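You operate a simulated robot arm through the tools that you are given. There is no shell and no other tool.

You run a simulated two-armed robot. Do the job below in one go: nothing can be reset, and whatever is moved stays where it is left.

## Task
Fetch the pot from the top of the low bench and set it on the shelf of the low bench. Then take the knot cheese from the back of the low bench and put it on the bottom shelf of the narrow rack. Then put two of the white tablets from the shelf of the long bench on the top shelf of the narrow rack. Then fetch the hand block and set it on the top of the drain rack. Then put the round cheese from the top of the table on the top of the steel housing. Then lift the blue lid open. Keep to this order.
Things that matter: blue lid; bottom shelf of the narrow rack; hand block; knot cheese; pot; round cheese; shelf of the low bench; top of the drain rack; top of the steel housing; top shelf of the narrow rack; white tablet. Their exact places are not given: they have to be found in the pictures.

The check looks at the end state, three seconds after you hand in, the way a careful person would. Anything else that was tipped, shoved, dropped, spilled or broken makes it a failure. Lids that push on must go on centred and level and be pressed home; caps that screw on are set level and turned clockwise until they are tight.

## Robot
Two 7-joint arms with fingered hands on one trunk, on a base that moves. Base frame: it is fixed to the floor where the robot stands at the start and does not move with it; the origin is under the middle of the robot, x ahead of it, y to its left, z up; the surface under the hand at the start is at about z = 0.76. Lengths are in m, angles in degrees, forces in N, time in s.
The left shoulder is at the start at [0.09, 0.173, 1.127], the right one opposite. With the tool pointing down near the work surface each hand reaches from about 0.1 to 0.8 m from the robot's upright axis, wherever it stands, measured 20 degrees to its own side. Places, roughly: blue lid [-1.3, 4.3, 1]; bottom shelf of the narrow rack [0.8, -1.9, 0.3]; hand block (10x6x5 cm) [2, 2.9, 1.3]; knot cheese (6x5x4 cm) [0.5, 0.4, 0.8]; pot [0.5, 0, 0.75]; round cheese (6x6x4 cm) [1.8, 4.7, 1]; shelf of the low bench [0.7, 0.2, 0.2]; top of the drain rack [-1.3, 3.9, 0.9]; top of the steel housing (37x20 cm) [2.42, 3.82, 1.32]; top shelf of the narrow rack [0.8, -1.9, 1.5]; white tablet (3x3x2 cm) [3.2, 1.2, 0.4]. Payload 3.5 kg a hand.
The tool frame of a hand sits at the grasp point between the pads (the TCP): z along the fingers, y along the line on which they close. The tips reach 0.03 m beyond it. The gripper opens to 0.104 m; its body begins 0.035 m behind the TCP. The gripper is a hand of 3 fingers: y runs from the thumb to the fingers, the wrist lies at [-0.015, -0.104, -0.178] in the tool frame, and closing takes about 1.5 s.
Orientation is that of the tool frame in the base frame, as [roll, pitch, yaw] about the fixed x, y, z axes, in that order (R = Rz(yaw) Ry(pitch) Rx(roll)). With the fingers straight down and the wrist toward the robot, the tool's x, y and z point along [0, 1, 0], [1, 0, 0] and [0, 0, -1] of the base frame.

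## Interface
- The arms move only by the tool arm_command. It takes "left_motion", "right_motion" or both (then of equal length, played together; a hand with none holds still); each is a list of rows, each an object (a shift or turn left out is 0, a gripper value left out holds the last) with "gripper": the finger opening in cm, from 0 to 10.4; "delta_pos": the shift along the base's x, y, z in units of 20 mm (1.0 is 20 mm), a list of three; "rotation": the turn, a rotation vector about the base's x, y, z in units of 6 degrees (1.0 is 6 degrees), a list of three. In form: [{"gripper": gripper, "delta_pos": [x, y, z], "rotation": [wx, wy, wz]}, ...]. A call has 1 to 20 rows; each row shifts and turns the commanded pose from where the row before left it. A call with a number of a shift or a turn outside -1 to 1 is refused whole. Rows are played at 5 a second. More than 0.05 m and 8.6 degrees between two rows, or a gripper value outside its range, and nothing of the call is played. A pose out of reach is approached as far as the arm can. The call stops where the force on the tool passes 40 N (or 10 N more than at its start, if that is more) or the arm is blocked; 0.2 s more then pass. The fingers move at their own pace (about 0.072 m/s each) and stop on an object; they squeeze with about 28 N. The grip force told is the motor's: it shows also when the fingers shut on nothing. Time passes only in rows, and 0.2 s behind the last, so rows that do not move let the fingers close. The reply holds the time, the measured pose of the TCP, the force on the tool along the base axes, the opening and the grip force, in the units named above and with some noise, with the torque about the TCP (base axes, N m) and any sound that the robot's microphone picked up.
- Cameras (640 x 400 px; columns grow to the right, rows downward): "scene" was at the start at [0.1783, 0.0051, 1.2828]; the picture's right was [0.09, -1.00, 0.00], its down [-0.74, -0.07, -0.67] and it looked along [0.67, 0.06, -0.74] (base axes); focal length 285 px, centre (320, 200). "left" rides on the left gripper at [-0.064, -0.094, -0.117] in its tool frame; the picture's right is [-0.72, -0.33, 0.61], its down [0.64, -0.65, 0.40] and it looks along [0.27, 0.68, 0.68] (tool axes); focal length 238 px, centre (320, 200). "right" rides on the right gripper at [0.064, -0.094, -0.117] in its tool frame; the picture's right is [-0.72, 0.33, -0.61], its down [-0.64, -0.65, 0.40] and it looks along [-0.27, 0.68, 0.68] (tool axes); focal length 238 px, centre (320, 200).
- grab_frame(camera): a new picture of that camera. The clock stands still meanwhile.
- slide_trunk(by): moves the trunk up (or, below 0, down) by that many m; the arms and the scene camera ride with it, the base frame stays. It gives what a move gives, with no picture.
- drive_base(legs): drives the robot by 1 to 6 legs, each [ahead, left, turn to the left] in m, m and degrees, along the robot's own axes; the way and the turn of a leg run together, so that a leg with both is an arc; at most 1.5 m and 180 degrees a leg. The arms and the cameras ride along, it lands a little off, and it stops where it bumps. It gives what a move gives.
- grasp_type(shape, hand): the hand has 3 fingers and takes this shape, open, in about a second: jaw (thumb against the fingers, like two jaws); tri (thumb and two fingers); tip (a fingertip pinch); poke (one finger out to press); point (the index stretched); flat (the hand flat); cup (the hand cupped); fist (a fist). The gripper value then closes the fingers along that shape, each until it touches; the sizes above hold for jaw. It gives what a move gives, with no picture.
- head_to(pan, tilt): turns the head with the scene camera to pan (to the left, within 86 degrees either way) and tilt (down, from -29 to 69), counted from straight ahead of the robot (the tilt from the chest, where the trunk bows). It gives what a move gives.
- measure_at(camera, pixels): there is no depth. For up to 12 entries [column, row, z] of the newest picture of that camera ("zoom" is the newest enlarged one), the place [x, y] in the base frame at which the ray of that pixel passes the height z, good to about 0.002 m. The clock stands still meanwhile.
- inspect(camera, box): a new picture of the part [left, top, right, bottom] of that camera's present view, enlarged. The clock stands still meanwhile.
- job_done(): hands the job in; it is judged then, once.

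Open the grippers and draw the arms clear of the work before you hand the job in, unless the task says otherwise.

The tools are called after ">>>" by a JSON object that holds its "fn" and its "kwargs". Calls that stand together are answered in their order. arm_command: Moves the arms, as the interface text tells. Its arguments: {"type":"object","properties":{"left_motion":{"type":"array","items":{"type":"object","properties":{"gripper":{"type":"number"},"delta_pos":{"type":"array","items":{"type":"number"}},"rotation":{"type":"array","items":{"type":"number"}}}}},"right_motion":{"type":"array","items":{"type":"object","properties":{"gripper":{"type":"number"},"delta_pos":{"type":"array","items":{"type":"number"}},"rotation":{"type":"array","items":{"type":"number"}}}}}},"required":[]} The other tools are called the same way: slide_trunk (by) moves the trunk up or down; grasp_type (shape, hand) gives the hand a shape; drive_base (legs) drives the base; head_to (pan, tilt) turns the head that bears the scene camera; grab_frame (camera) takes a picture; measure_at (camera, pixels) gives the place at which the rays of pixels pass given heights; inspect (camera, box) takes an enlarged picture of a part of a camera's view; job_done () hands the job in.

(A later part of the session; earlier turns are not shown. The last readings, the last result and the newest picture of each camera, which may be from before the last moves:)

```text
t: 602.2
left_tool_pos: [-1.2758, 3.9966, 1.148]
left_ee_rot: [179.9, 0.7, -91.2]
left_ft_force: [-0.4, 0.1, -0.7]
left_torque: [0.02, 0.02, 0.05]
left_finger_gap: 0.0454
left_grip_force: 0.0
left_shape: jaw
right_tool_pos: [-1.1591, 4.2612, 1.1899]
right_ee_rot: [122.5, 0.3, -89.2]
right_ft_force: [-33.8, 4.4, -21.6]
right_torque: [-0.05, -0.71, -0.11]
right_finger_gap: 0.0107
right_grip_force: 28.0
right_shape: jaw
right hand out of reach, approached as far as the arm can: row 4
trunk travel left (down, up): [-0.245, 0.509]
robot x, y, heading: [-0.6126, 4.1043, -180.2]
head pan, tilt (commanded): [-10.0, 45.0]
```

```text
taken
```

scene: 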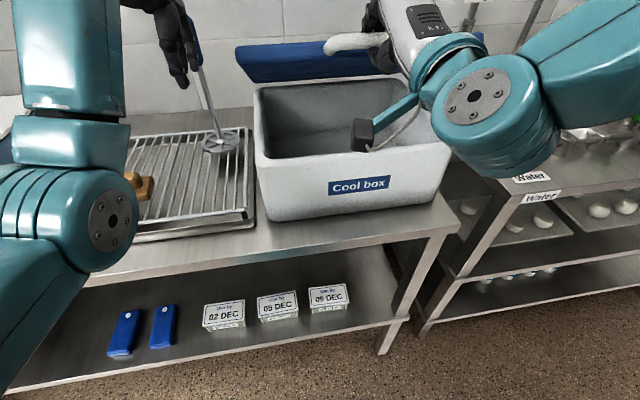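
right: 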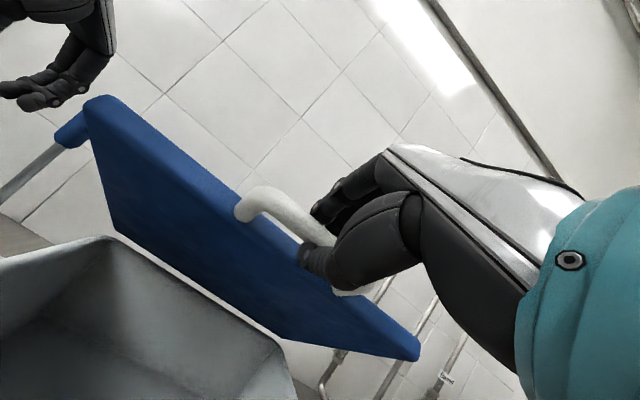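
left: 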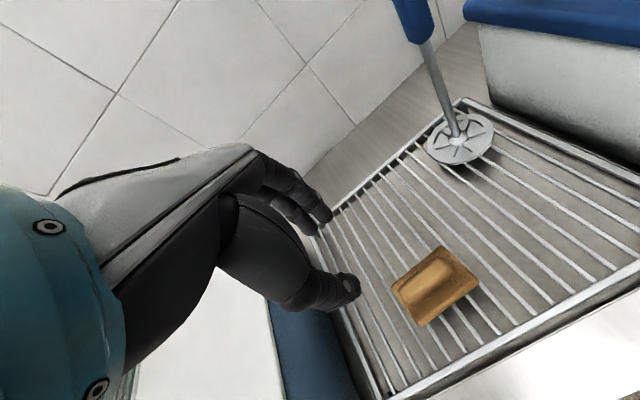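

The lid is open about 35° but the radial pull has grown to 40 N, so the true radius is a bit smaller. I move inward to ease the pull and continue on a tighter arc, without more turning.

>>> {"fn": "arm_command", "kwargs": {"right_motion": [{"delta_pos": [-0.4, 0, 0.1]}, {"delta_pos": [-0.4, 0, 0.2]}, {"delta_pos": [-0.5, 0, 0.6]}, {"delta_pos": [-0.55, 0, 0.8]}]}}

>>> {"fn": "grab_frame", "kwargs": {"camera": "scene"}}

>>> {"fn": "grab_frame", "kwargs": {"camera": "right"}}

```text
t: 603.2
left_tool_pos: [-1.2724, 3.996, 1.1502]
left_ee_rot: [179.8, 0.8, -91.3]
left_ft_force: [0.9, -0.3, -0.1]
left_torque: [-0.01, 0.03, 0.0]
left_finger_gap: 0.0457
left_grip_force: 0.1
left_shape: jaw
right_tool_pos: [-1.1918, 4.26, 1.2318]
right_ee_rot: [121.5, 0.2, -88.8]
right_ft_force: [-13.1, 11.6, -11.9]
right_torque: [-0.04, -0.31, -0.28]
right_finger_gap: 0.0106
right_grip_force: 27.8
right_shape: jaw
right hand out of reach, approached as far as the arm can: row 2
trunk travel left (down, up): [-0.245, 0.509]
robot x, y, heading: [-0.6164, 4.1068, -179.6]
head pan, tilt (commanded): [-10.0, 45.0]
```

```text
taken
```

scene: 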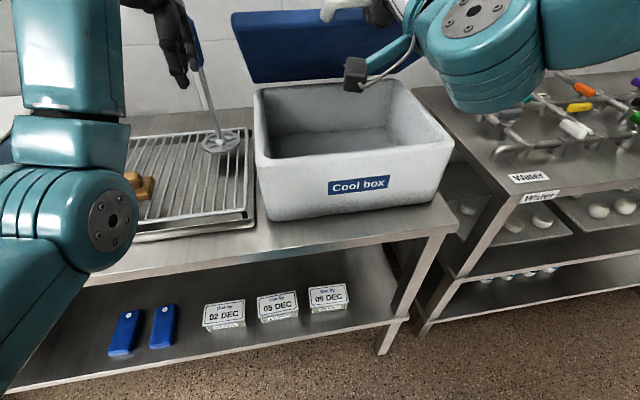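

```text
taken
```

right: 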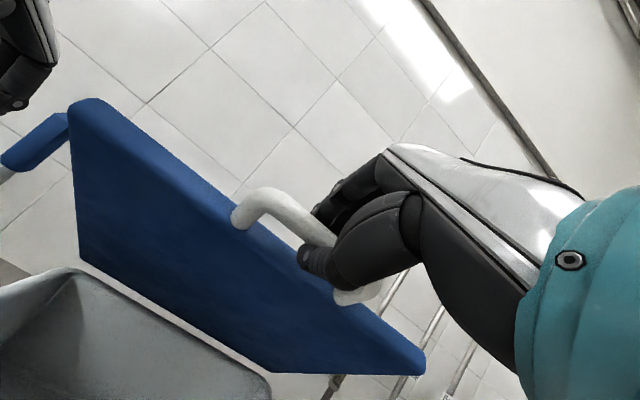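

The lid stands at about 45° and the forces are moderate. I continue five more steps along the arc.

>>> {"fn": "arm_command", "kwargs": {"right_motion": [{"delta_pos": [-0.6, 0.1, 0.8]}, {"delta_pos": [-0.7, 0.05, 0.82]}, {"delta_pos": [-0.76, 0, 0.78]}]}}

>>> {"fn": "arm_command", "kwargs": {"right_motion": [{"delta_pos": [-0.8, 0, 0.73]}, {"delta_pos": [-0.86, 0, 0.67]}]}}

>>> {"fn": "grab_frame", "kwargs": {"camera": "scene"}}

>>> {"fn": "grab_frame", "kwargs": {"camera": "right"}}

```text
t: 604.0
left_tool_pos: [-1.2721, 3.9947, 1.1497]
left_ee_rot: [179.8, 0.7, -91.2]
left_ft_force: [0.1, 0.6, -0.5]
left_torque: [0.07, 0.0, 0.0]
left_finger_gap: 0.0458
left_grip_force: 0.1
left_shape: jaw
right_tool_pos: [-1.2336, 4.2622, 1.2768]
right_ee_rot: [121.6, 0.3, -88.5]
right_ft_force: [-14.1, 1.6, -16.8]
right_torque: [-0.04, -0.38, -0.03]
right_finger_gap: 0.0102
right_grip_force: 27.5
right_shape: jaw
trunk travel left (down, up): [-0.245, 0.509]
robot x, y, heading: [-0.6147, 4.1064, -179.9]
head pan, tilt (commanded): [-10.0, 45.0]
```

```text
t: 604.6
left_tool_pos: [-1.2729, 3.9953, 1.1495]
left_ee_rot: [179.8, 0.7, -91.1]
left_ft_force: [-0.3, 0.7, -0.3]
left_torque: [-0.02, 0.02, 0.0]
left_finger_gap: 0.0457
left_grip_force: 0.1
left_shape: jaw
right_tool_pos: [-1.2682, 4.2601, 1.3043]
right_ee_rot: [121.8, 0.4, -88.6]
right_ft_force: [-13.7, 3.2, -20.2]
right_torque: [-0.02, -0.39, -0.1]
right_finger_gap: 0.0099
right_grip_force: 28.3
right_shape: jaw
trunk travel left (down, up): [-0.245, 0.509]
robot x, y, heading: [-0.613, 4.1093, -179.9]
head pan, tilt (commanded): [-10.0, 45.0]
```

```text
taken
```

scene: 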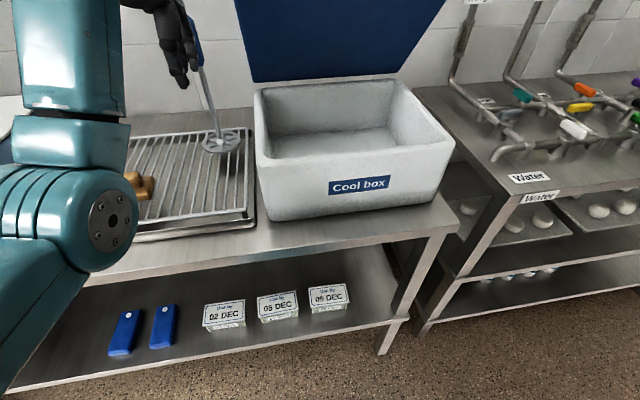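

```text
taken
```

right: 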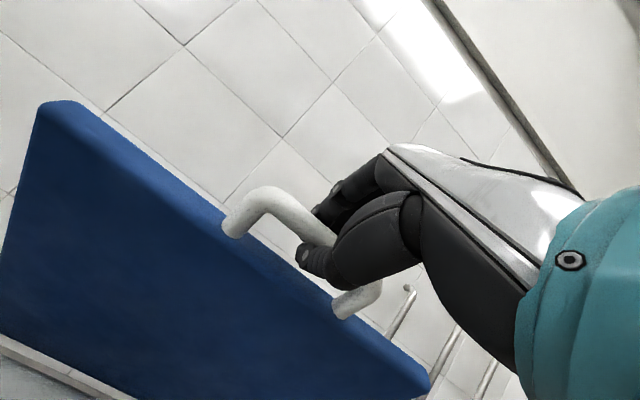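

The lid is at about 60° and follows smoothly. I continue over the arc in small groups.

>>> {"fn": "arm_command", "kwargs": {"right_motion": [{"delta_pos": [-0.9, 0, 0.6]}, {"delta_pos": [-0.94, 0, 0.54]}, {"delta_pos": [-0.97, 0, 0.47]}]}}

>>> {"fn": "arm_command", "kwargs": {"right_motion": [{"delta_pos": [-1, 0, 0.4]}, {"delta_pos": [-1, 0, 0.33]}]}}

>>> {"fn": "head_to", "kwargs": {"pan": -10, "tilt": 20}}

>>> {"fn": "grab_frame", "kwargs": {"camera": "scene"}}

>>> {"fn": "grab_frame", "kwargs": {"camera": "right"}}

```text
t: 605.4
left_tool_pos: [-1.2728, 3.9954, 1.1494]
left_ee_rot: [179.8, 0.8, -91.2]
left_ft_force: [-0.3, 0.6, -0.2]
left_torque: [-0.01, -0.03, -0.02]
left_finger_gap: 0.0457
left_grip_force: 0.1
left_shape: jaw
right_tool_pos: [-1.3233, 4.261, 1.3383]
right_ee_rot: [121.6, 0.4, -88.7]
right_ft_force: [-8.9, 3.4, -20.7]
right_torque: [-0.01, -0.32, -0.09]
right_finger_gap: 0.0099
right_grip_force: 27.9
right_shape: jaw
trunk travel left (down, up): [-0.245, 0.509]
robot x, y, heading: [-0.6153, 4.1078, -179.7]
head pan, tilt (commanded): [-10.0, 45.0]
```

```text
t: 606.0
left_tool_pos: [-1.2723, 3.9953, 1.1509]
left_ee_rot: [179.6, 0.9, -91.3]
left_ft_force: [0.1, -0.2, 0.0]
left_torque: [0.04, 0.0, 0.01]
left_finger_gap: 0.0457
left_grip_force: 0.0
left_shape: jaw
right_tool_pos: [-1.3627, 4.2612, 1.3531]
right_ee_rot: [121.5, 0.4, -88.7]
right_ft_force: [-5.9, 2.6, -18.1]
right_torque: [-0.02, -0.28, -0.08]
right_finger_gap: 0.0104
right_grip_force: 28.7
right_shape: jaw
trunk travel left (down, up): [-0.245, 0.509]
robot x, y, heading: [-0.6138, 4.1086, -179.9]
head pan, tilt (commanded): [-10.0, 45.0]
```

```text
t: 606.9
left_tool_pos: [-1.2721, 3.9952, 1.1513]
left_ee_rot: [179.7, 0.7, -91.3]
left_ft_force: [0.6, 0.6, 0.6]
left_torque: [-0.02, 0.0, 0.0]
left_finger_gap: 0.0456
left_grip_force: 0.1
left_shape: jaw
right_tool_pos: [-1.3622, 4.2602, 1.3529]
right_ee_rot: [121.5, 0.2, -88.6]
right_ft_force: [-5.3, 5.0, -17.4]
right_torque: [-0.05, -0.27, -0.11]
right_finger_gap: 0.0104
right_grip_force: 27.7
right_shape: jaw
trunk travel left (down, up): [-0.245, 0.509]
robot x, y, heading: [-0.6135, 4.103, -179.8]
head pan, tilt (commanded): [-10.0, 20.0]
```

```text
taken
```

scene: 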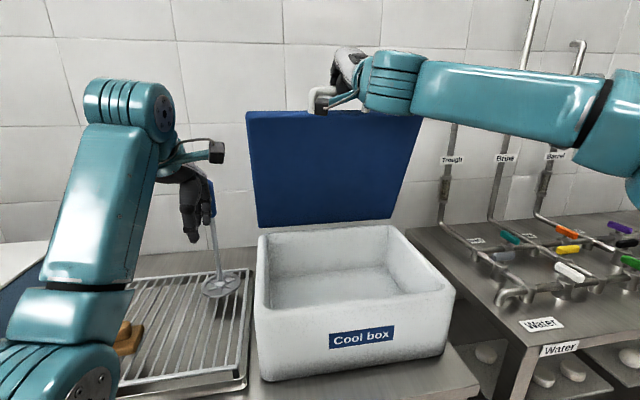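

```text
taken
```

right: 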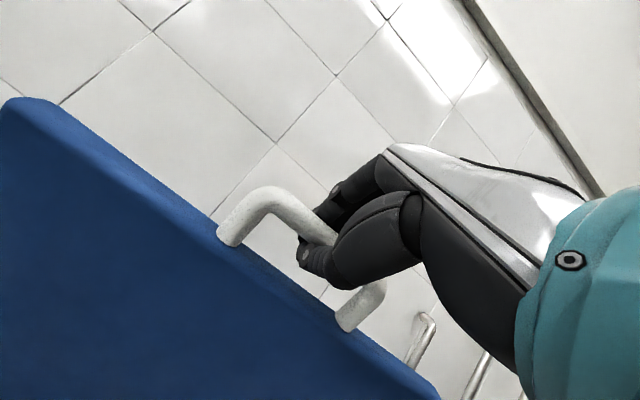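

The lid stands at about 75°. I push on to the vertical in small groups, watching the force.

>>> {"fn": "arm_command", "kwargs": {"right_motion": [{"delta_pos": [-1, 0, 0.26]}, {"delta_pos": [-1, 0, 0.2]}]}}

>>> {"fn": "arm_command", "kwargs": {"right_motion": [{"delta_pos": [-1, 0, 0.1]}, {"delta_pos": [-1, 0, 0.03]}]}}

>>> {"fn": "grab_frame", "kwargs": {"camera": "scene"}}

>>> {"fn": "grab_frame", "kwargs": {"camera": "right"}}

```text
t: 607.5
left_tool_pos: [-1.271, 3.9945, 1.1504]
left_ee_rot: [179.7, 0.8, -91.2]
left_ft_force: [0.1, 0.4, -0.3]
left_torque: [0.02, 0.0, 0.01]
left_finger_gap: 0.0454
left_grip_force: 0.1
left_shape: jaw
right_tool_pos: [-1.3999, 4.2617, 1.3632]
right_ee_rot: [121.4, 0.2, -88.5]
right_ft_force: [-3.5, 2.8, -16.4]
right_torque: [-0.01, -0.22, -0.1]
right_finger_gap: 0.0101
right_grip_force: 28.0
right_shape: jaw
trunk travel left (down, up): [-0.245, 0.509]
robot x, y, heading: [-0.6107, 4.1082, -179.9]
head pan, tilt (commanded): [-10.0, 20.0]
```

```text
t: 608.1
left_tool_pos: [-1.2696, 3.9935, 1.1532]
left_ee_rot: [179.5, 0.9, -91.3]
left_ft_force: [0.4, 0.1, -0.3]
left_torque: [0.0, 0.02, 0.0]
left_finger_gap: 0.0457
left_grip_force: 0.0
left_shape: jaw
right_tool_pos: [-1.4366, 4.2602, 1.3677]
right_ee_rot: [120.8, 0.2, -88.3]
right_ft_force: [0.7, 0.1, 3.3]
right_torque: [-0.12, 0.03, -0.03]
right_finger_gap: 0.0098
right_grip_force: 27.7
right_shape: jaw
right hand out of reach, approached as far as the arm can: row 2
trunk travel left (down, up): [-0.245, 0.509]
robot x, y, heading: [-0.612, 4.1065, -179.9]
head pan, tilt (commanded): [-10.0, 20.0]
```

```text
taken
```

scene: 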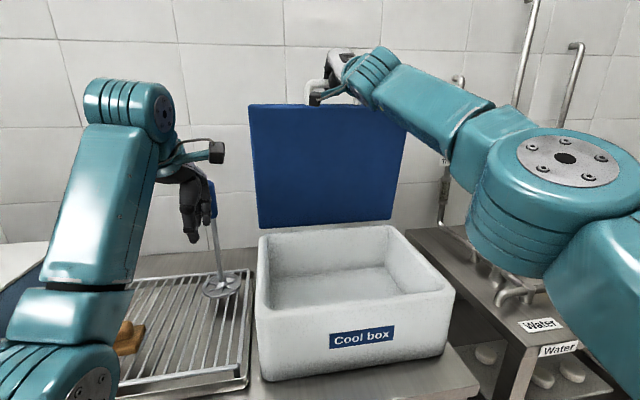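

```text
taken
```

right: 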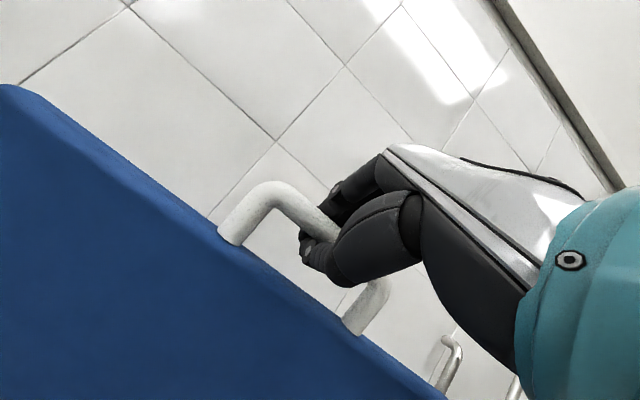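

The lid is nearly vertical and the pull on the hand has gone. The arm is at its reach, so I let the base advance 4 cm to bring the lid past the vertical.

>>> {"fn": "drive_base", "kwargs": {"legs": [[0.04, 0, 0]]}}

>>> {"fn": "grab_frame", "kwargs": {"camera": "scene"}}

>>> {"fn": "grab_frame", "kwargs": {"camera": "left"}}

```text
t: 608.9
left_tool_pos: [-1.3099, 3.9934, 1.1512]
left_ee_rot: [179.7, 0.8, -91.2]
left_ft_force: [-1.6, -0.1, 0.0]
left_torque: [-0.01, -0.02, 0.04]
left_finger_gap: 0.0453
left_grip_force: 0.1
left_shape: jaw
right_tool_pos: [-1.4796, 4.2618, 1.3612]
right_ee_rot: [121.2, 0.2, -88.4]
right_ft_force: [0.2, 1.1, 0.1]
right_torque: [0.01, 0.02, -0.01]
right_finger_gap: 0.0091
right_grip_force: 28.0
right_shape: jaw
trunk travel left (down, up): [-0.245, 0.509]
robot x, y, heading: [-0.6533, 4.1073, -180.0]
head pan, tilt (commanded): [-10.0, 20.0]
```

```text
taken
```

scene: 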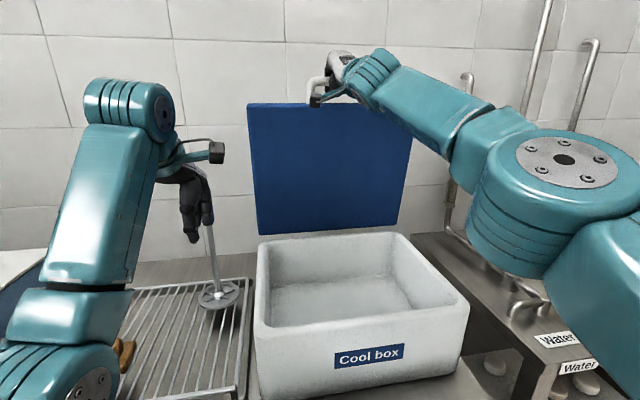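

```text
taken
```

left: 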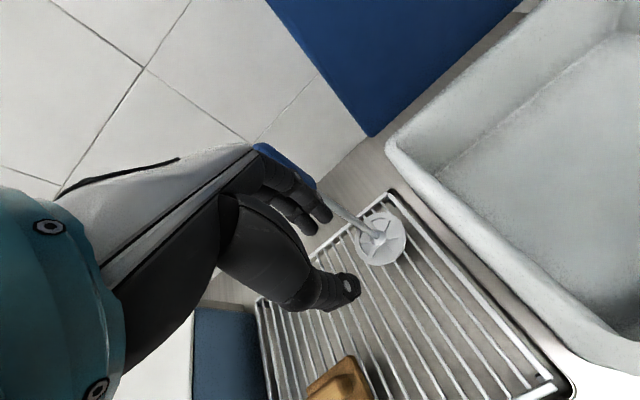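

The hand force is now about zero with the lid past the vertical (about 95°). My left hand is near the masher's handle, so I first draw it back and up, away from it.

>>> {"fn": "arm_command", "kwargs": {"left_motion": [{"delta_pos": [0.6, -0.2, 0]}, {"delta_pos": [0.8, -0.3, 0]}, {"delta_pos": [1, -0.3, 0.3]}, {"delta_pos": [1, -0.3, 0.5]}, {"delta_pos": [0.6, 0, 1]}, {"delta_pos": [0, 0, 1]}, {"delta_pos": [0, 0, 1]}, {"delta_pos": [0, 0, 1]}]}}

>>> {"fn": "grab_frame", "kwargs": {"camera": "scene"}}

>>> {"fn": "grab_frame", "kwargs": {"camera": "left"}}

```text
t: 610.7
left_tool_pos: [-1.2702, 3.9704, 1.2403]
left_ee_rot: [179.6, 0.9, -91.2]
left_ft_force: [0.1, 0.4, 0.1]
left_torque: [0.0, 0.05, 0.02]
left_finger_gap: 0.0457
left_grip_force: 0.1
left_shape: jaw
left hand out of reach, approached as far as the arm can: row 3, 4, 5
right_tool_pos: [-1.4777, 4.2624, 1.3628]
right_ee_rot: [121.3, 0.3, -88.4]
right_ft_force: [0.3, 0.3, -0.3]
right_torque: [0.01, 0.02, -0.01]
right_finger_gap: 0.0093
right_grip_force: 27.5
right_shape: jaw
trunk travel left (down, up): [-0.245, 0.509]
robot x, y, heading: [-0.6537, 4.108, -180.2]
head pan, tilt (commanded): [-10.0, 20.0]
```

```text
taken
```

scene: 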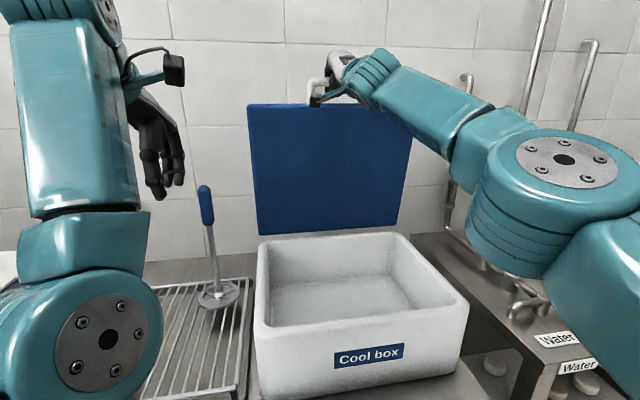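

```text
taken
```

left: 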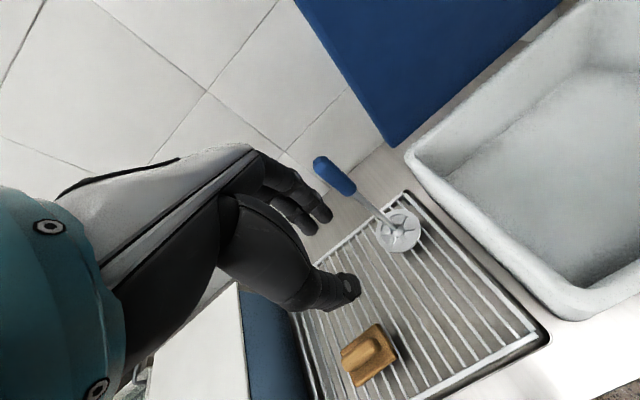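

The masher still stands and the left hand is clear. I open the right hand slowly and see whether the lid stays.

>>> {"fn": "arm_command", "kwargs": {"right_motion": [{"gripper": 1.6}, {}, {"gripper": 2.4}, {}, {"gripper": 3.4}, {}, {}, {}]}}

>>> {"fn": "grab_frame", "kwargs": {"camera": "right"}}

>>> {"fn": "grab_frame", "kwargs": {"camera": "scene"}}

```text
t: 612.5
left_tool_pos: [-1.2695, 3.9714, 1.2415]
left_ee_rot: [179.6, 0.8, -91.2]
left_ft_force: [0.4, -0.1, 0.4]
left_torque: [-0.02, 0.01, 0.0]
left_finger_gap: 0.0454
left_grip_force: 0.0
left_shape: jaw
right_tool_pos: [-1.4755, 4.2629, 1.3634]
right_ee_rot: [121.0, 0.3, -88.4]
right_ft_force: [1.3, -0.2, 8.7]
right_torque: [0.0, -0.09, 0.03]
right_finger_gap: 0.031
right_grip_force: 0.0
right_shape: jaw
trunk travel left (down, up): [-0.245, 0.509]
robot x, y, heading: [-0.6523, 4.11, -180.0]
head pan, tilt (commanded): [-10.0, 20.0]
```

```text
taken
```

right: 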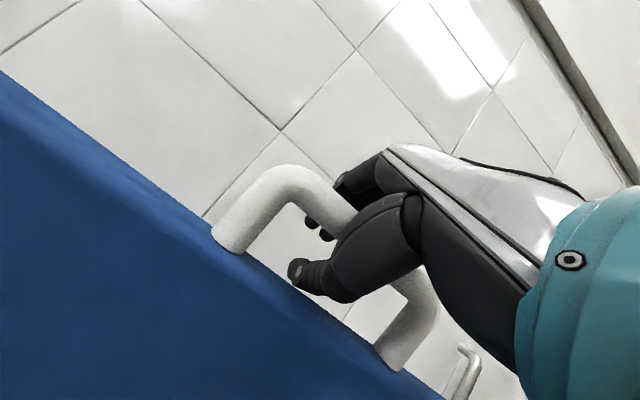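

```text
taken
```

scene: 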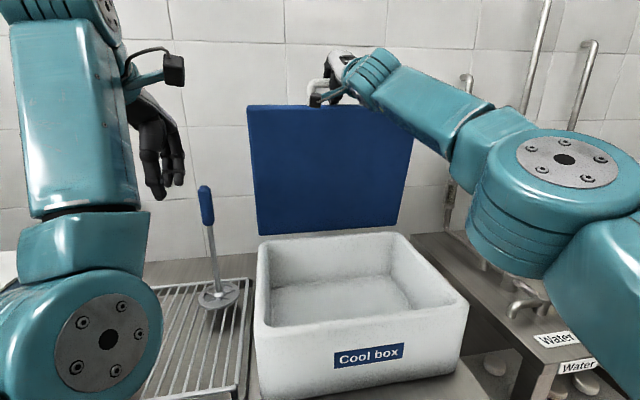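

The fingers are open with the bar loose between them. I retract exactly along the fingers' direction (back and slightly up) in 1 cm steps.

>>> {"fn": "arm_command", "kwargs": {"right_motion": [{"delta_pos": [0.43, 0, 0.26], "gripper": 3.6}, {"delta_pos": [0.43, 0, 0.26]}, {"delta_pos": [0.43, 0, 0.26]}]}}

>>> {"fn": "grab_frame", "kwargs": {"camera": "right"}}

>>> {"fn": "grab_frame", "kwargs": {"camera": "scene"}}

```text
t: 613.3
left_tool_pos: [-1.2709, 3.9707, 1.24]
left_ee_rot: [179.6, 0.8, -91.2]
left_ft_force: [1.1, 0.6, -0.5]
left_torque: [-0.02, -0.04, 0.01]
left_finger_gap: 0.0455
left_grip_force: 0.2
left_shape: jaw
right_tool_pos: [-1.4534, 4.2627, 1.3746]
right_ee_rot: [121.3, 0.2, -88.4]
right_ft_force: [-1.2, 0.4, -6.5]
right_torque: [0.01, 0.24, -0.01]
right_finger_gap: 0.0373
right_grip_force: 0.2
right_shape: jaw
trunk travel left (down, up): [-0.245, 0.509]
robot x, y, heading: [-0.6518, 4.1075, -179.7]
head pan, tilt (commanded): [-10.0, 20.0]
```

```text
taken
```

right: 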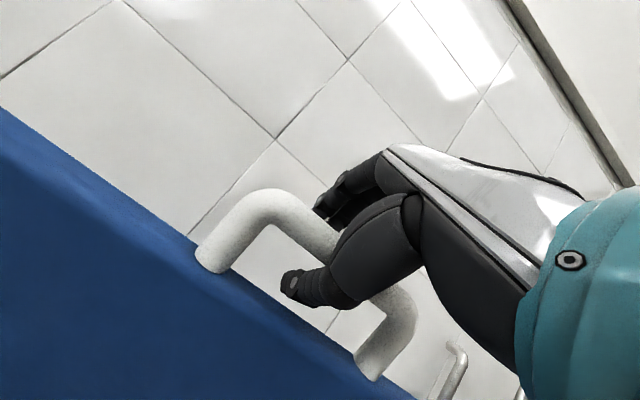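

```text
taken
```

scene: 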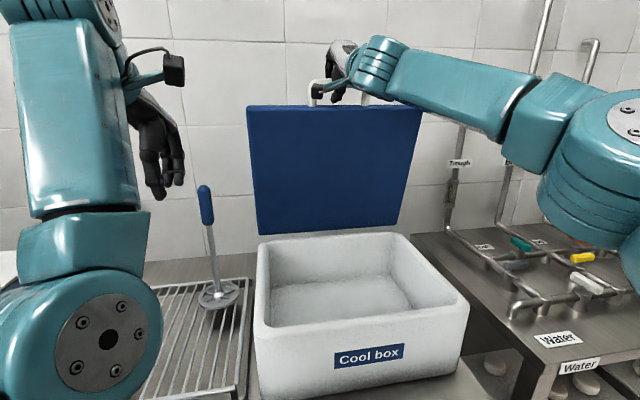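

A light pull (6 N down) shows the thumb touching the bar from below. I lower the hand 5 mm to free it and retract further, mostly straight back.

>>> {"fn": "arm_command", "kwargs": {"right_motion": [{"delta_pos": [0.1, 0, -0.3]}, {"delta_pos": [0.4, 0, 0.1]}, {"delta_pos": [0.45, 0, 0.2]}]}}

>>> {"fn": "grab_frame", "kwargs": {"camera": "right"}}

>>> {"fn": "grab_frame", "kwargs": {"camera": "scene"}}

```text
t: 614.1
left_tool_pos: [-1.2707, 3.971, 1.2419]
left_ee_rot: [179.6, 0.7, -91.2]
left_ft_force: [0.3, -0.4, -0.1]
left_torque: [0.04, 0.02, 0.0]
left_finger_gap: 0.0459
left_grip_force: 0.1
left_shape: jaw
right_tool_pos: [-1.4332, 4.2619, 1.3781]
right_ee_rot: [121.1, 0.3, -88.6]
right_ft_force: [0.2, 0.2, -2.2]
right_torque: [0.01, 0.06, 0.0]
right_finger_gap: 0.0371
right_grip_force: 0.1
right_shape: jaw
trunk travel left (down, up): [-0.245, 0.509]
robot x, y, heading: [-0.6535, 4.1072, -179.9]
head pan, tilt (commanded): [-10.0, 20.0]
```

```text
taken
```

right: 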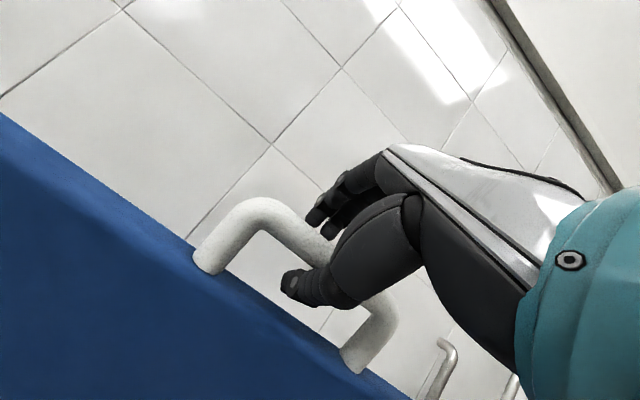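

```text
taken
```

scene: 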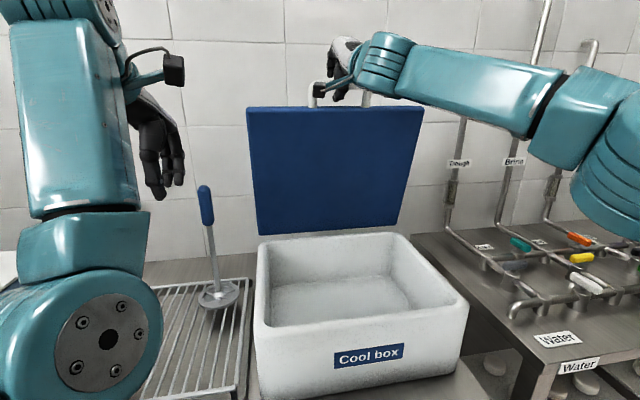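

The lid is following the hand, because the fingertips still hook behind the bar. I push it back past the vertical first and then open the hand wide before retracting.

>>> {"fn": "arm_command", "kwargs": {"right_motion": [{"delta_pos": [-0.6, 0, -0.1]}, {"delta_pos": [-0.8, 0, -0.2]}, {"delta_pos": [-0.8, 0, -0.2]}, {"delta_pos": [-0.3, 0, 0]}]}}

>>> {"fn": "grab_frame", "kwargs": {"camera": "scene"}}

>>> {"fn": "grab_frame", "kwargs": {"camera": "right"}}

```text
t: 615.1
left_tool_pos: [-1.2704, 3.9721, 1.2409]
left_ee_rot: [179.5, 0.7, -91.2]
left_ft_force: [0.1, -0.1, -0.9]
left_torque: [-0.02, 0.0, -0.01]
left_finger_gap: 0.0456
left_grip_force: 0.2
left_shape: jaw
right_tool_pos: [-1.4748, 4.263, 1.3699]
right_ee_rot: [120.9, 0.2, -88.4]
right_ft_force: [0.7, 0.0, 5.2]
right_torque: [-0.01, -0.08, -0.05]
right_finger_gap: 0.0339
right_grip_force: 0.1
right_shape: jaw
right hand out of reach, approached as far as the arm can: row 4
trunk travel left (down, up): [-0.245, 0.509]
robot x, y, heading: [-0.652, 4.1069, -179.9]
head pan, tilt (commanded): [-10.0, 20.0]
```

```text
taken
```

scene: 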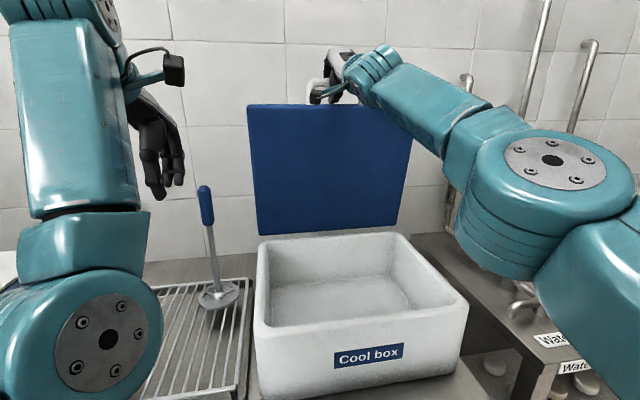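

```text
taken
```

right: 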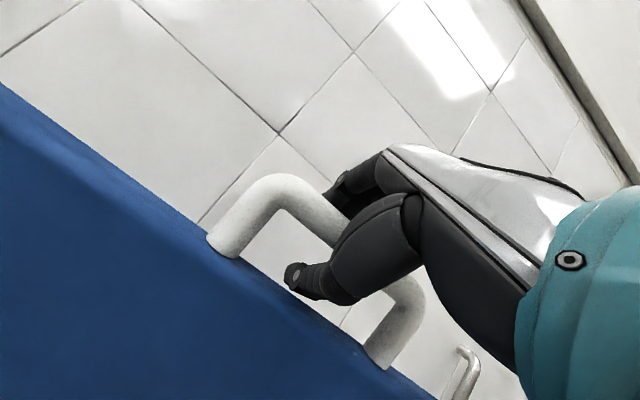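

The lid is back past the vertical. I push it a further 4 cm with the base to make it lean safely backward.

>>> {"fn": "drive_base", "kwargs": {"legs": [[0.04, 0, 0]]}}

>>> {"fn": "grab_frame", "kwargs": {"camera": "scene"}}

>>> {"fn": "grab_frame", "kwargs": {"camera": "right"}}

```text
t: 616.0
left_tool_pos: [-1.3114, 3.9701, 1.2414]
left_ee_rot: [179.6, 0.9, -91.2]
left_ft_force: [0.2, 0.5, 0.7]
left_torque: [0.01, 0.01, -0.03]
left_finger_gap: 0.0458
left_grip_force: 0.0
left_shape: jaw
right_tool_pos: [-1.5169, 4.263, 1.3667]
right_ee_rot: [121.1, 0.3, -88.5]
right_ft_force: [-0.2, -0.1, 10.1]
right_torque: [0.01, -0.1, 0.01]
right_finger_gap: 0.032
right_grip_force: 0.0
right_shape: jaw
trunk travel left (down, up): [-0.245, 0.509]
robot x, y, heading: [-0.6955, 4.1066, -179.7]
head pan, tilt (commanded): [-10.0, 20.0]
```

```text
taken
```

scene: 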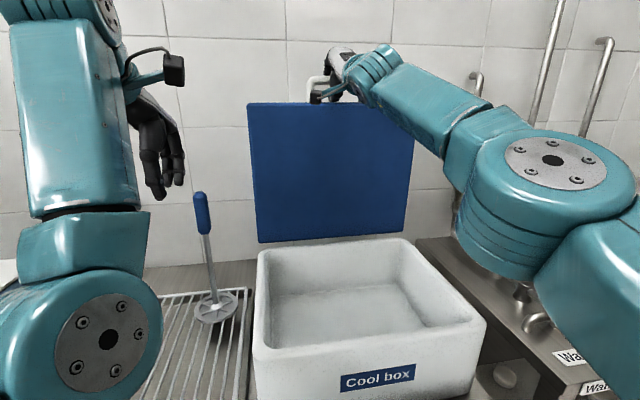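

```text
taken
```

right: 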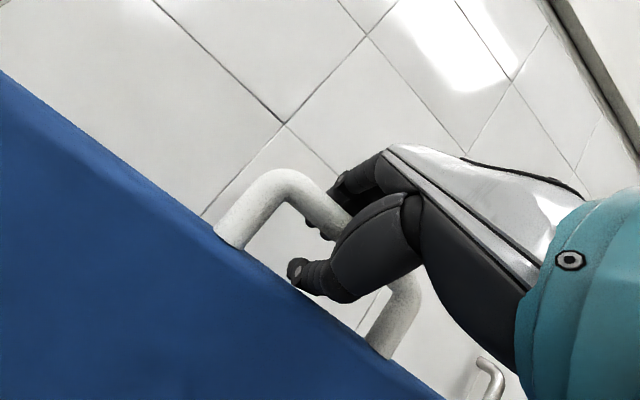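

The lid leans back at about 100°; a light upward force shows the fingers resting on the bar. I raise 3 mm and open the hand wide.

>>> {"fn": "arm_command", "kwargs": {"right_motion": [{"delta_pos": [0, 0, 0.15]}, {"gripper": 5.0}, {}, {"gripper": 7.0}, {}, {"gripper": 9.0}, {}, {}]}}

>>> {"fn": "grab_frame", "kwargs": {"camera": "right"}}

>>> {"fn": "grab_frame", "kwargs": {"camera": "scene"}}

```text
t: 617.8
left_tool_pos: [-1.3069, 3.9703, 1.2436]
left_ee_rot: [179.4, 0.9, -91.2]
left_ft_force: [-0.6, 1.0, 0.2]
left_torque: [-0.04, 0.0, -0.02]
left_finger_gap: 0.0455
left_grip_force: 0.0
left_shape: jaw
right_tool_pos: [-1.512, 4.2622, 1.3747]
right_ee_rot: [120.6, 0.3, -88.5]
right_ft_force: [-0.7, -0.5, 24.6]
right_torque: [0.03, -0.36, 0.02]
right_finger_gap: 0.0882
right_grip_force: 0.0
right_shape: jaw
trunk travel left (down, up): [-0.245, 0.509]
robot x, y, heading: [-0.6918, 4.1094, -179.9]
head pan, tilt (commanded): [-10.0, 20.0]
```

```text
taken
```

right: 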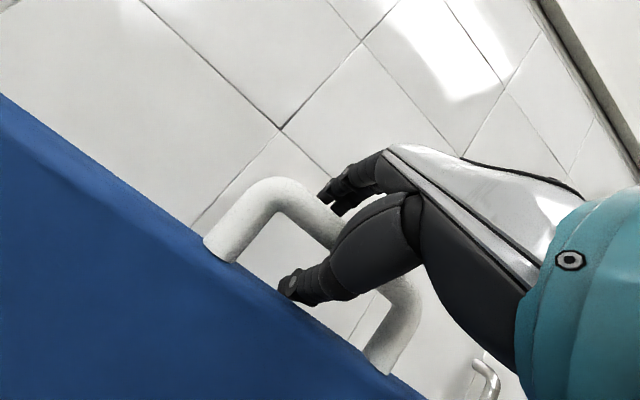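

```text
taken
```

scene: 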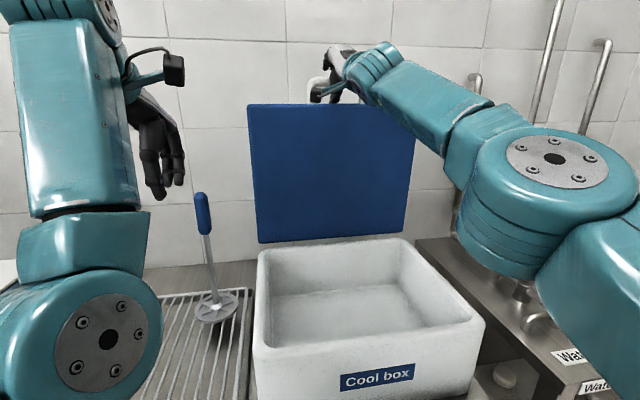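

The thumb presses on the lid's top edge, so I raise the hand 6 mm and then retract along the fingers in 1 cm steps.

>>> {"fn": "arm_command", "kwargs": {"right_motion": [{"delta_pos": [0, 0, 0.3]}, {"delta_pos": [0.4, 0, 0.25]}, {"delta_pos": [0.43, 0, 0.26]}]}}

>>> {"fn": "grab_frame", "kwargs": {"camera": "right"}}

>>> {"fn": "grab_frame", "kwargs": {"camera": "scene"}}

```text
t: 618.6
left_tool_pos: [-1.3097, 3.9702, 1.2411]
left_ee_rot: [179.5, 0.9, -91.2]
left_ft_force: [0.7, -1.0, -0.4]
left_torque: [0.02, 0.03, -0.01]
left_finger_gap: 0.0456
left_grip_force: 0.1
left_shape: jaw
right_tool_pos: [-1.499, 4.2635, 1.3782]
right_ee_rot: [121.2, 0.3, -88.6]
right_ft_force: [-0.4, 0.1, 9.7]
right_torque: [0.05, 0.12, -0.03]
right_finger_gap: 0.089
right_grip_force: 0.0
right_shape: jaw
right hand out of reach, approached as far as the arm can: row 1
trunk travel left (down, up): [-0.245, 0.509]
robot x, y, heading: [-0.6913, 4.109, -179.9]
head pan, tilt (commanded): [-10.0, 20.0]
```

```text
taken
```

right: 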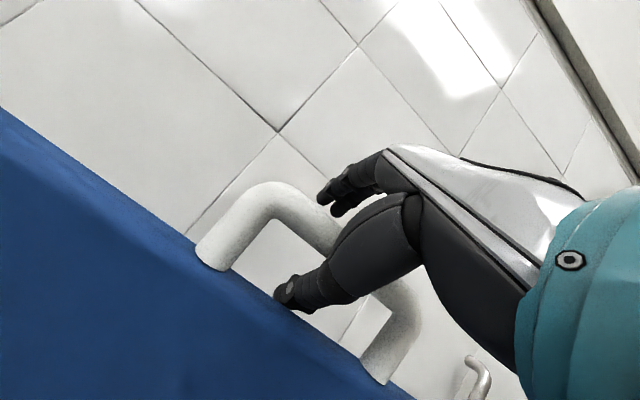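

```text
taken
```

scene: 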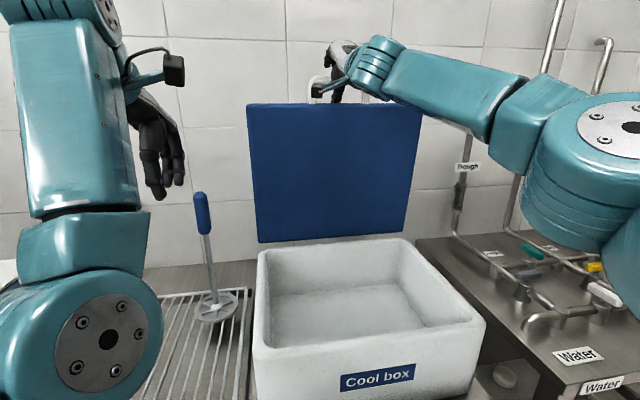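

The lid stays put. I continue retracting, with a little more upward motion to free the thumb from the lid's edge.

>>> {"fn": "arm_command", "kwargs": {"right_motion": [{"delta_pos": [0.43, 0, 0.4]}, {"delta_pos": [0.43, 0, 0.35]}, {"delta_pos": [0.43, 0, 0.26]}]}}

>>> {"fn": "grab_frame", "kwargs": {"camera": "right"}}

>>> {"fn": "grab_frame", "kwargs": {"camera": "scene"}}

```text
t: 619.4
left_tool_pos: [-1.3176, 3.9705, 1.2365]
left_ee_rot: [179.9, 0.8, -91.2]
left_ft_force: [0.6, -0.9, -0.1]
left_torque: [-0.01, 0.05, -0.03]
left_finger_gap: 0.0458
left_grip_force: 0.1
left_shape: jaw
right_tool_pos: [-1.4825, 4.2631, 1.3856]
right_ee_rot: [122.2, 0.4, -88.5]
right_ft_force: [-8.4, -0.3, -36.2]
right_torque: [0.04, 2.8, -0.01]
right_finger_gap: 0.085
right_grip_force: 0.0
right_shape: jaw
trunk travel left (down, up): [-0.245, 0.509]
robot x, y, heading: [-0.6943, 4.1077, -180.0]
head pan, tilt (commanded): [-10.0, 20.0]
```

```text
taken
```

right: 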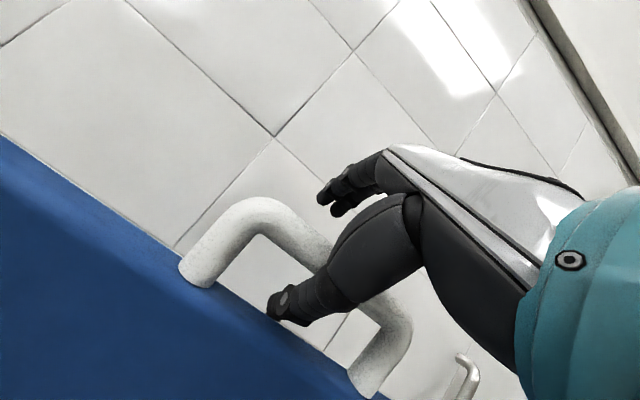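

```text
taken
```

scene: 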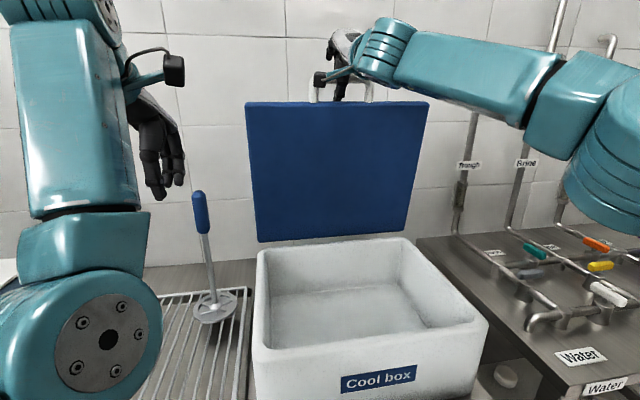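

A strong pull (36 N down) shows the thumb hooks under the bar deep in the hand, and the lid has come forward with it. I lower the hand to unload the thumb and look.

>>> {"fn": "arm_command", "kwargs": {"right_motion": [{"delta_pos": [0, 0, -0.3]}, {"delta_pos": [-0.2, 0, -0.3]}, {"delta_pos": [-0.2, 0, -0.2]}]}}

>>> {"fn": "grab_frame", "kwargs": {"camera": "right"}}

>>> {"fn": "grab_frame", "kwargs": {"camera": "scene"}}

>>> {"fn": "inspect", "kwargs": {"camera": "scene", "box": [230, 20, 450, 140]}}

```text
t: 620.2
left_tool_pos: [-1.3104, 3.9709, 1.2416]
left_ee_rot: [179.6, 0.9, -91.2]
left_ft_force: [0.1, 0.4, -0.9]
left_torque: [-0.03, -0.01, 0.0]
left_finger_gap: 0.0456
left_grip_force: 0.0
left_shape: jaw
right_tool_pos: [-1.4807, 4.2638, 1.3841]
right_ee_rot: [120.8, 0.2, -88.5]
right_ft_force: [-2.0, -1.0, -4.9]
right_torque: [-0.02, 0.74, -0.02]
right_finger_gap: 0.0874
right_grip_force: 0.1
right_shape: jaw
trunk travel left (down, up): [-0.245, 0.509]
robot x, y, heading: [-0.6933, 4.1068, -179.9]
head pan, tilt (commanded): [-10.0, 20.0]
```

```text
taken
```

right: 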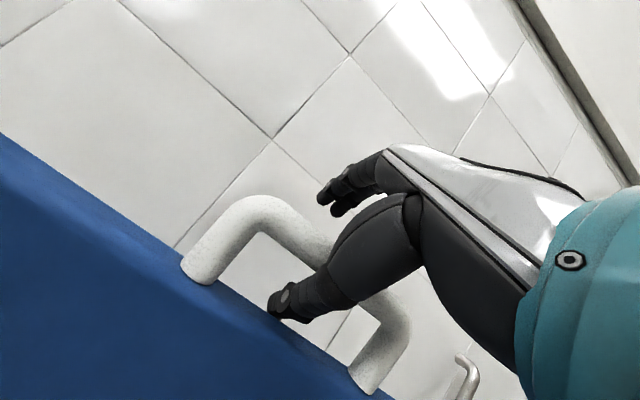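

```text
taken
```

scene: 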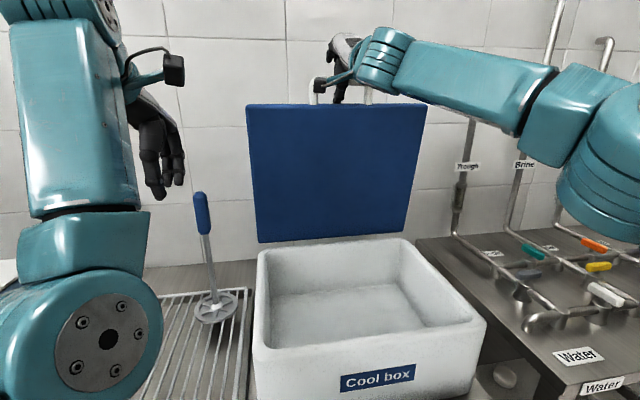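

```text
2.91 times, centred on (340, 80) of scene
```

zoom: 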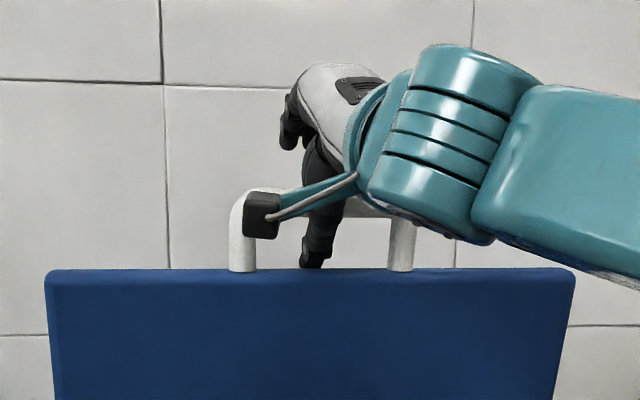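

Seen from the front, the fingers are well above the bar and only the thumb is in the loop, on my side. So a straight backward move should free the hand; I do that in small steps.

>>> {"fn": "arm_command", "kwargs": {"right_motion": [{"delta_pos": [0.3, 0, -0.1]}, {"delta_pos": [0.5, 0, 0]}, {"delta_pos": [0.5, 0, 0]}]}}

>>> {"fn": "grab_frame", "kwargs": {"camera": "right"}}

>>> {"fn": "inspect", "kwargs": {"camera": "scene", "box": [230, 20, 450, 140]}}

```text
t: 621.0
left_tool_pos: [-1.3122, 3.9712, 1.2399]
left_ee_rot: [179.6, 0.9, -91.3]
left_ft_force: [-0.1, 0.0, 0.8]
left_torque: [0.0, 0.03, 0.03]
left_finger_gap: 0.0452
left_grip_force: 0.0
left_shape: jaw
right_tool_pos: [-1.4567, 4.265, 1.3794]
right_ee_rot: [121.1, 0.3, -88.3]
right_ft_force: [-2.3, -1.5, -3.0]
right_torque: [-0.01, 1.0, -0.04]
right_finger_gap: 0.0862
right_grip_force: 0.1
right_shape: jaw
trunk travel left (down, up): [-0.245, 0.509]
robot x, y, heading: [-0.691, 4.1054, -179.9]
head pan, tilt (commanded): [-10.0, 20.0]
```

```text
taken
```

right: 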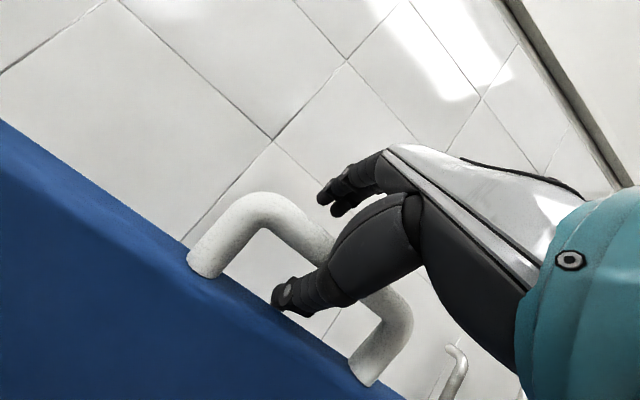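

```text
2.91 times, centred on (340, 80) of scene
```

zoom: 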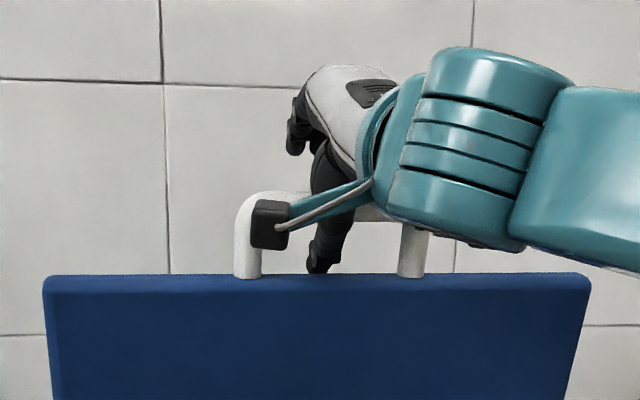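

The lid follows, seemingly leaning lightly on the thumb because it is not past its balance point. I push it back to its far end and watch the force to find the stop.

>>> {"fn": "arm_command", "kwargs": {"right_motion": [{"delta_pos": [-0.8, 0, 0]}, {"delta_pos": [-0.8, 0, 0]}, {"delta_pos": [-0.8, 0, 0]}, {"delta_pos": [-0.5, 0, 0]}]}}

>>> {"fn": "grab_frame", "kwargs": {"camera": "right"}}

>>> {"fn": "inspect", "kwargs": {"camera": "scene", "box": [230, 20, 450, 140]}}

>>> {"fn": "grab_frame", "kwargs": {"camera": "scene"}}

```text
t: 622.0
left_tool_pos: [-1.3083, 3.9702, 1.2428]
left_ee_rot: [179.5, 0.9, -91.2]
left_ft_force: [0.8, -0.5, 0.4]
left_torque: [-0.01, -0.01, 0.01]
left_finger_gap: 0.0456
left_grip_force: 0.0
left_shape: jaw
right_tool_pos: [-1.5098, 4.2647, 1.3809]
right_ee_rot: [120.8, 0.3, -88.5]
right_ft_force: [-1.3, -0.9, 14.2]
right_torque: [-0.04, -0.19, -0.04]
right_finger_gap: 0.0892
right_grip_force: 0.1
right_shape: jaw
right hand out of reach, approached as far as the arm can: row 4
trunk travel left (down, up): [-0.245, 0.509]
robot x, y, heading: [-0.6967, 4.1038, -180.0]
head pan, tilt (commanded): [-10.0, 20.0]
```

```text
taken
```

right: 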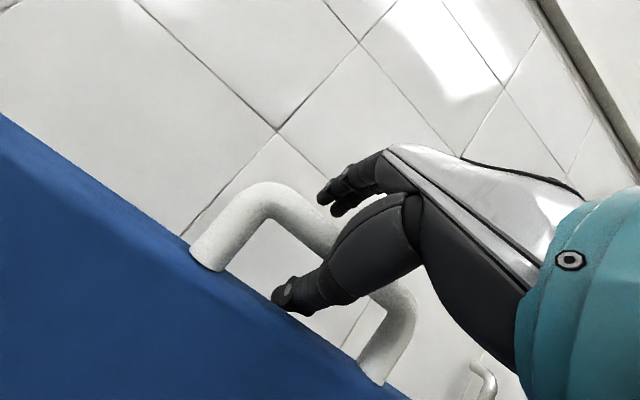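

```text
2.91 times, centred on (340, 80) of scene
```

zoom: 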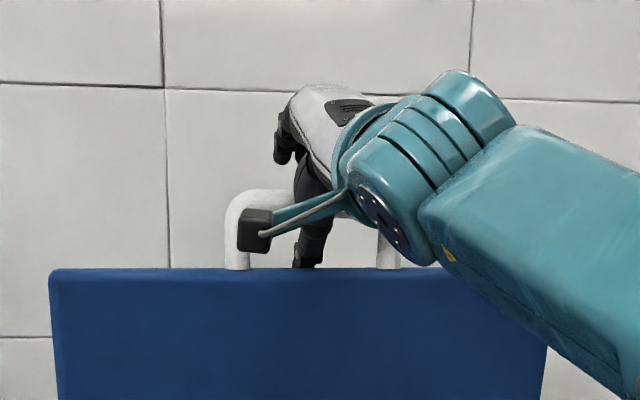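

```text
taken
```

scene: 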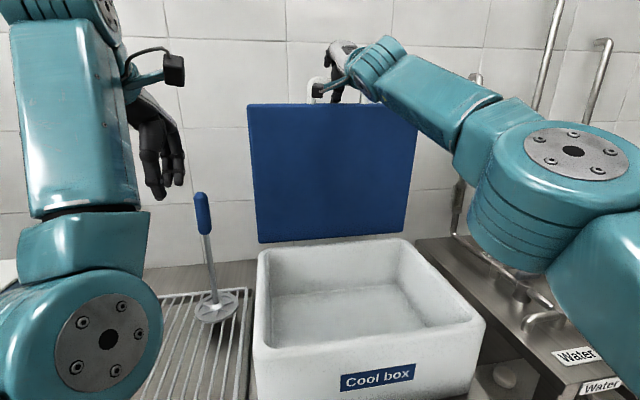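

I measure the lid's lower and upper edges to learn its present angle.

>>> {"fn": "measure_at", "kwargs": {"camera": "scene", "pixels": [[259, 241, 1.04], [259, 241, 1.06], [247, 105, 1.33], [247, 105, 1.35], [247, 105, 1.36], [406, 231, 1.05], [417, 106, 1.35], [417, 106, 1.33], [330, 200, 1.15], [330, 100, 1.35]]}}

```text
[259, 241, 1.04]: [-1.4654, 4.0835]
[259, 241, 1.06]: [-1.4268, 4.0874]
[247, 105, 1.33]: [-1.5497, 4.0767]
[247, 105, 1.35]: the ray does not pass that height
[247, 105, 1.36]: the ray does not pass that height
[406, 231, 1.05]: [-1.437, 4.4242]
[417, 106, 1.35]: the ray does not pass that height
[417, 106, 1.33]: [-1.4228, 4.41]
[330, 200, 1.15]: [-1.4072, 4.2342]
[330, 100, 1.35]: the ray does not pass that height
```

The lid is about vertical, in balance. I push it farther back with the base by 5 cm so that it leans over for good.

>>> {"fn": "drive_base", "kwargs": {"legs": [[0.05, 0, 0]]}}

>>> {"fn": "grab_frame", "kwargs": {"camera": "right"}}

>>> {"fn": "grab_frame", "kwargs": {"camera": "scene"}}

```text
t: 622.9
left_tool_pos: [-1.3597, 3.9711, 1.2406]
left_ee_rot: [179.4, 0.9, -91.1]
left_ft_force: [-0.3, -0.5, -0.7]
left_torque: [0.05, -0.02, -0.01]
left_finger_gap: 0.0454
left_grip_force: 0.0
left_shape: jaw
right_tool_pos: [-1.5614, 4.2664, 1.3767]
right_ee_rot: [121.1, 0.3, -88.3]
right_ft_force: [-3.3, -0.6, 13.1]
right_torque: [-0.03, -0.17, -0.02]
right_finger_gap: 0.0894
right_grip_force: 0.0
right_shape: jaw
trunk travel left (down, up): [-0.245, 0.509]
robot x, y, heading: [-0.7437, 4.1045, -179.8]
head pan, tilt (commanded): [-10.0, 20.0]
```

```text
taken
```

right: 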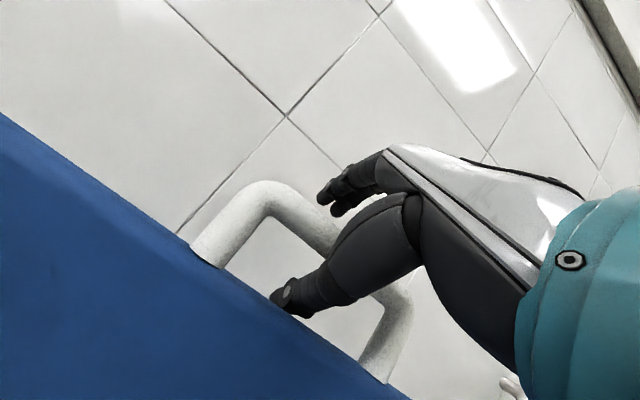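

```text
taken
```

scene: 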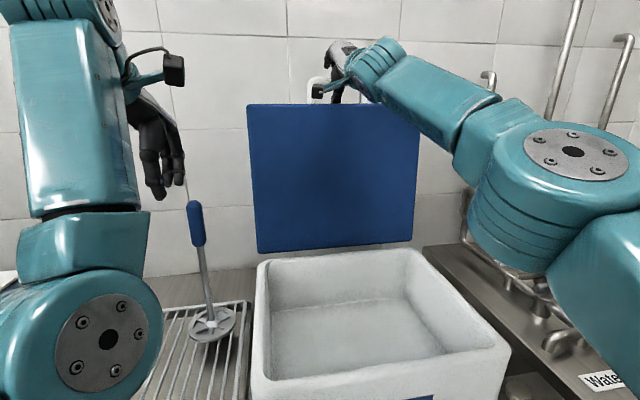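

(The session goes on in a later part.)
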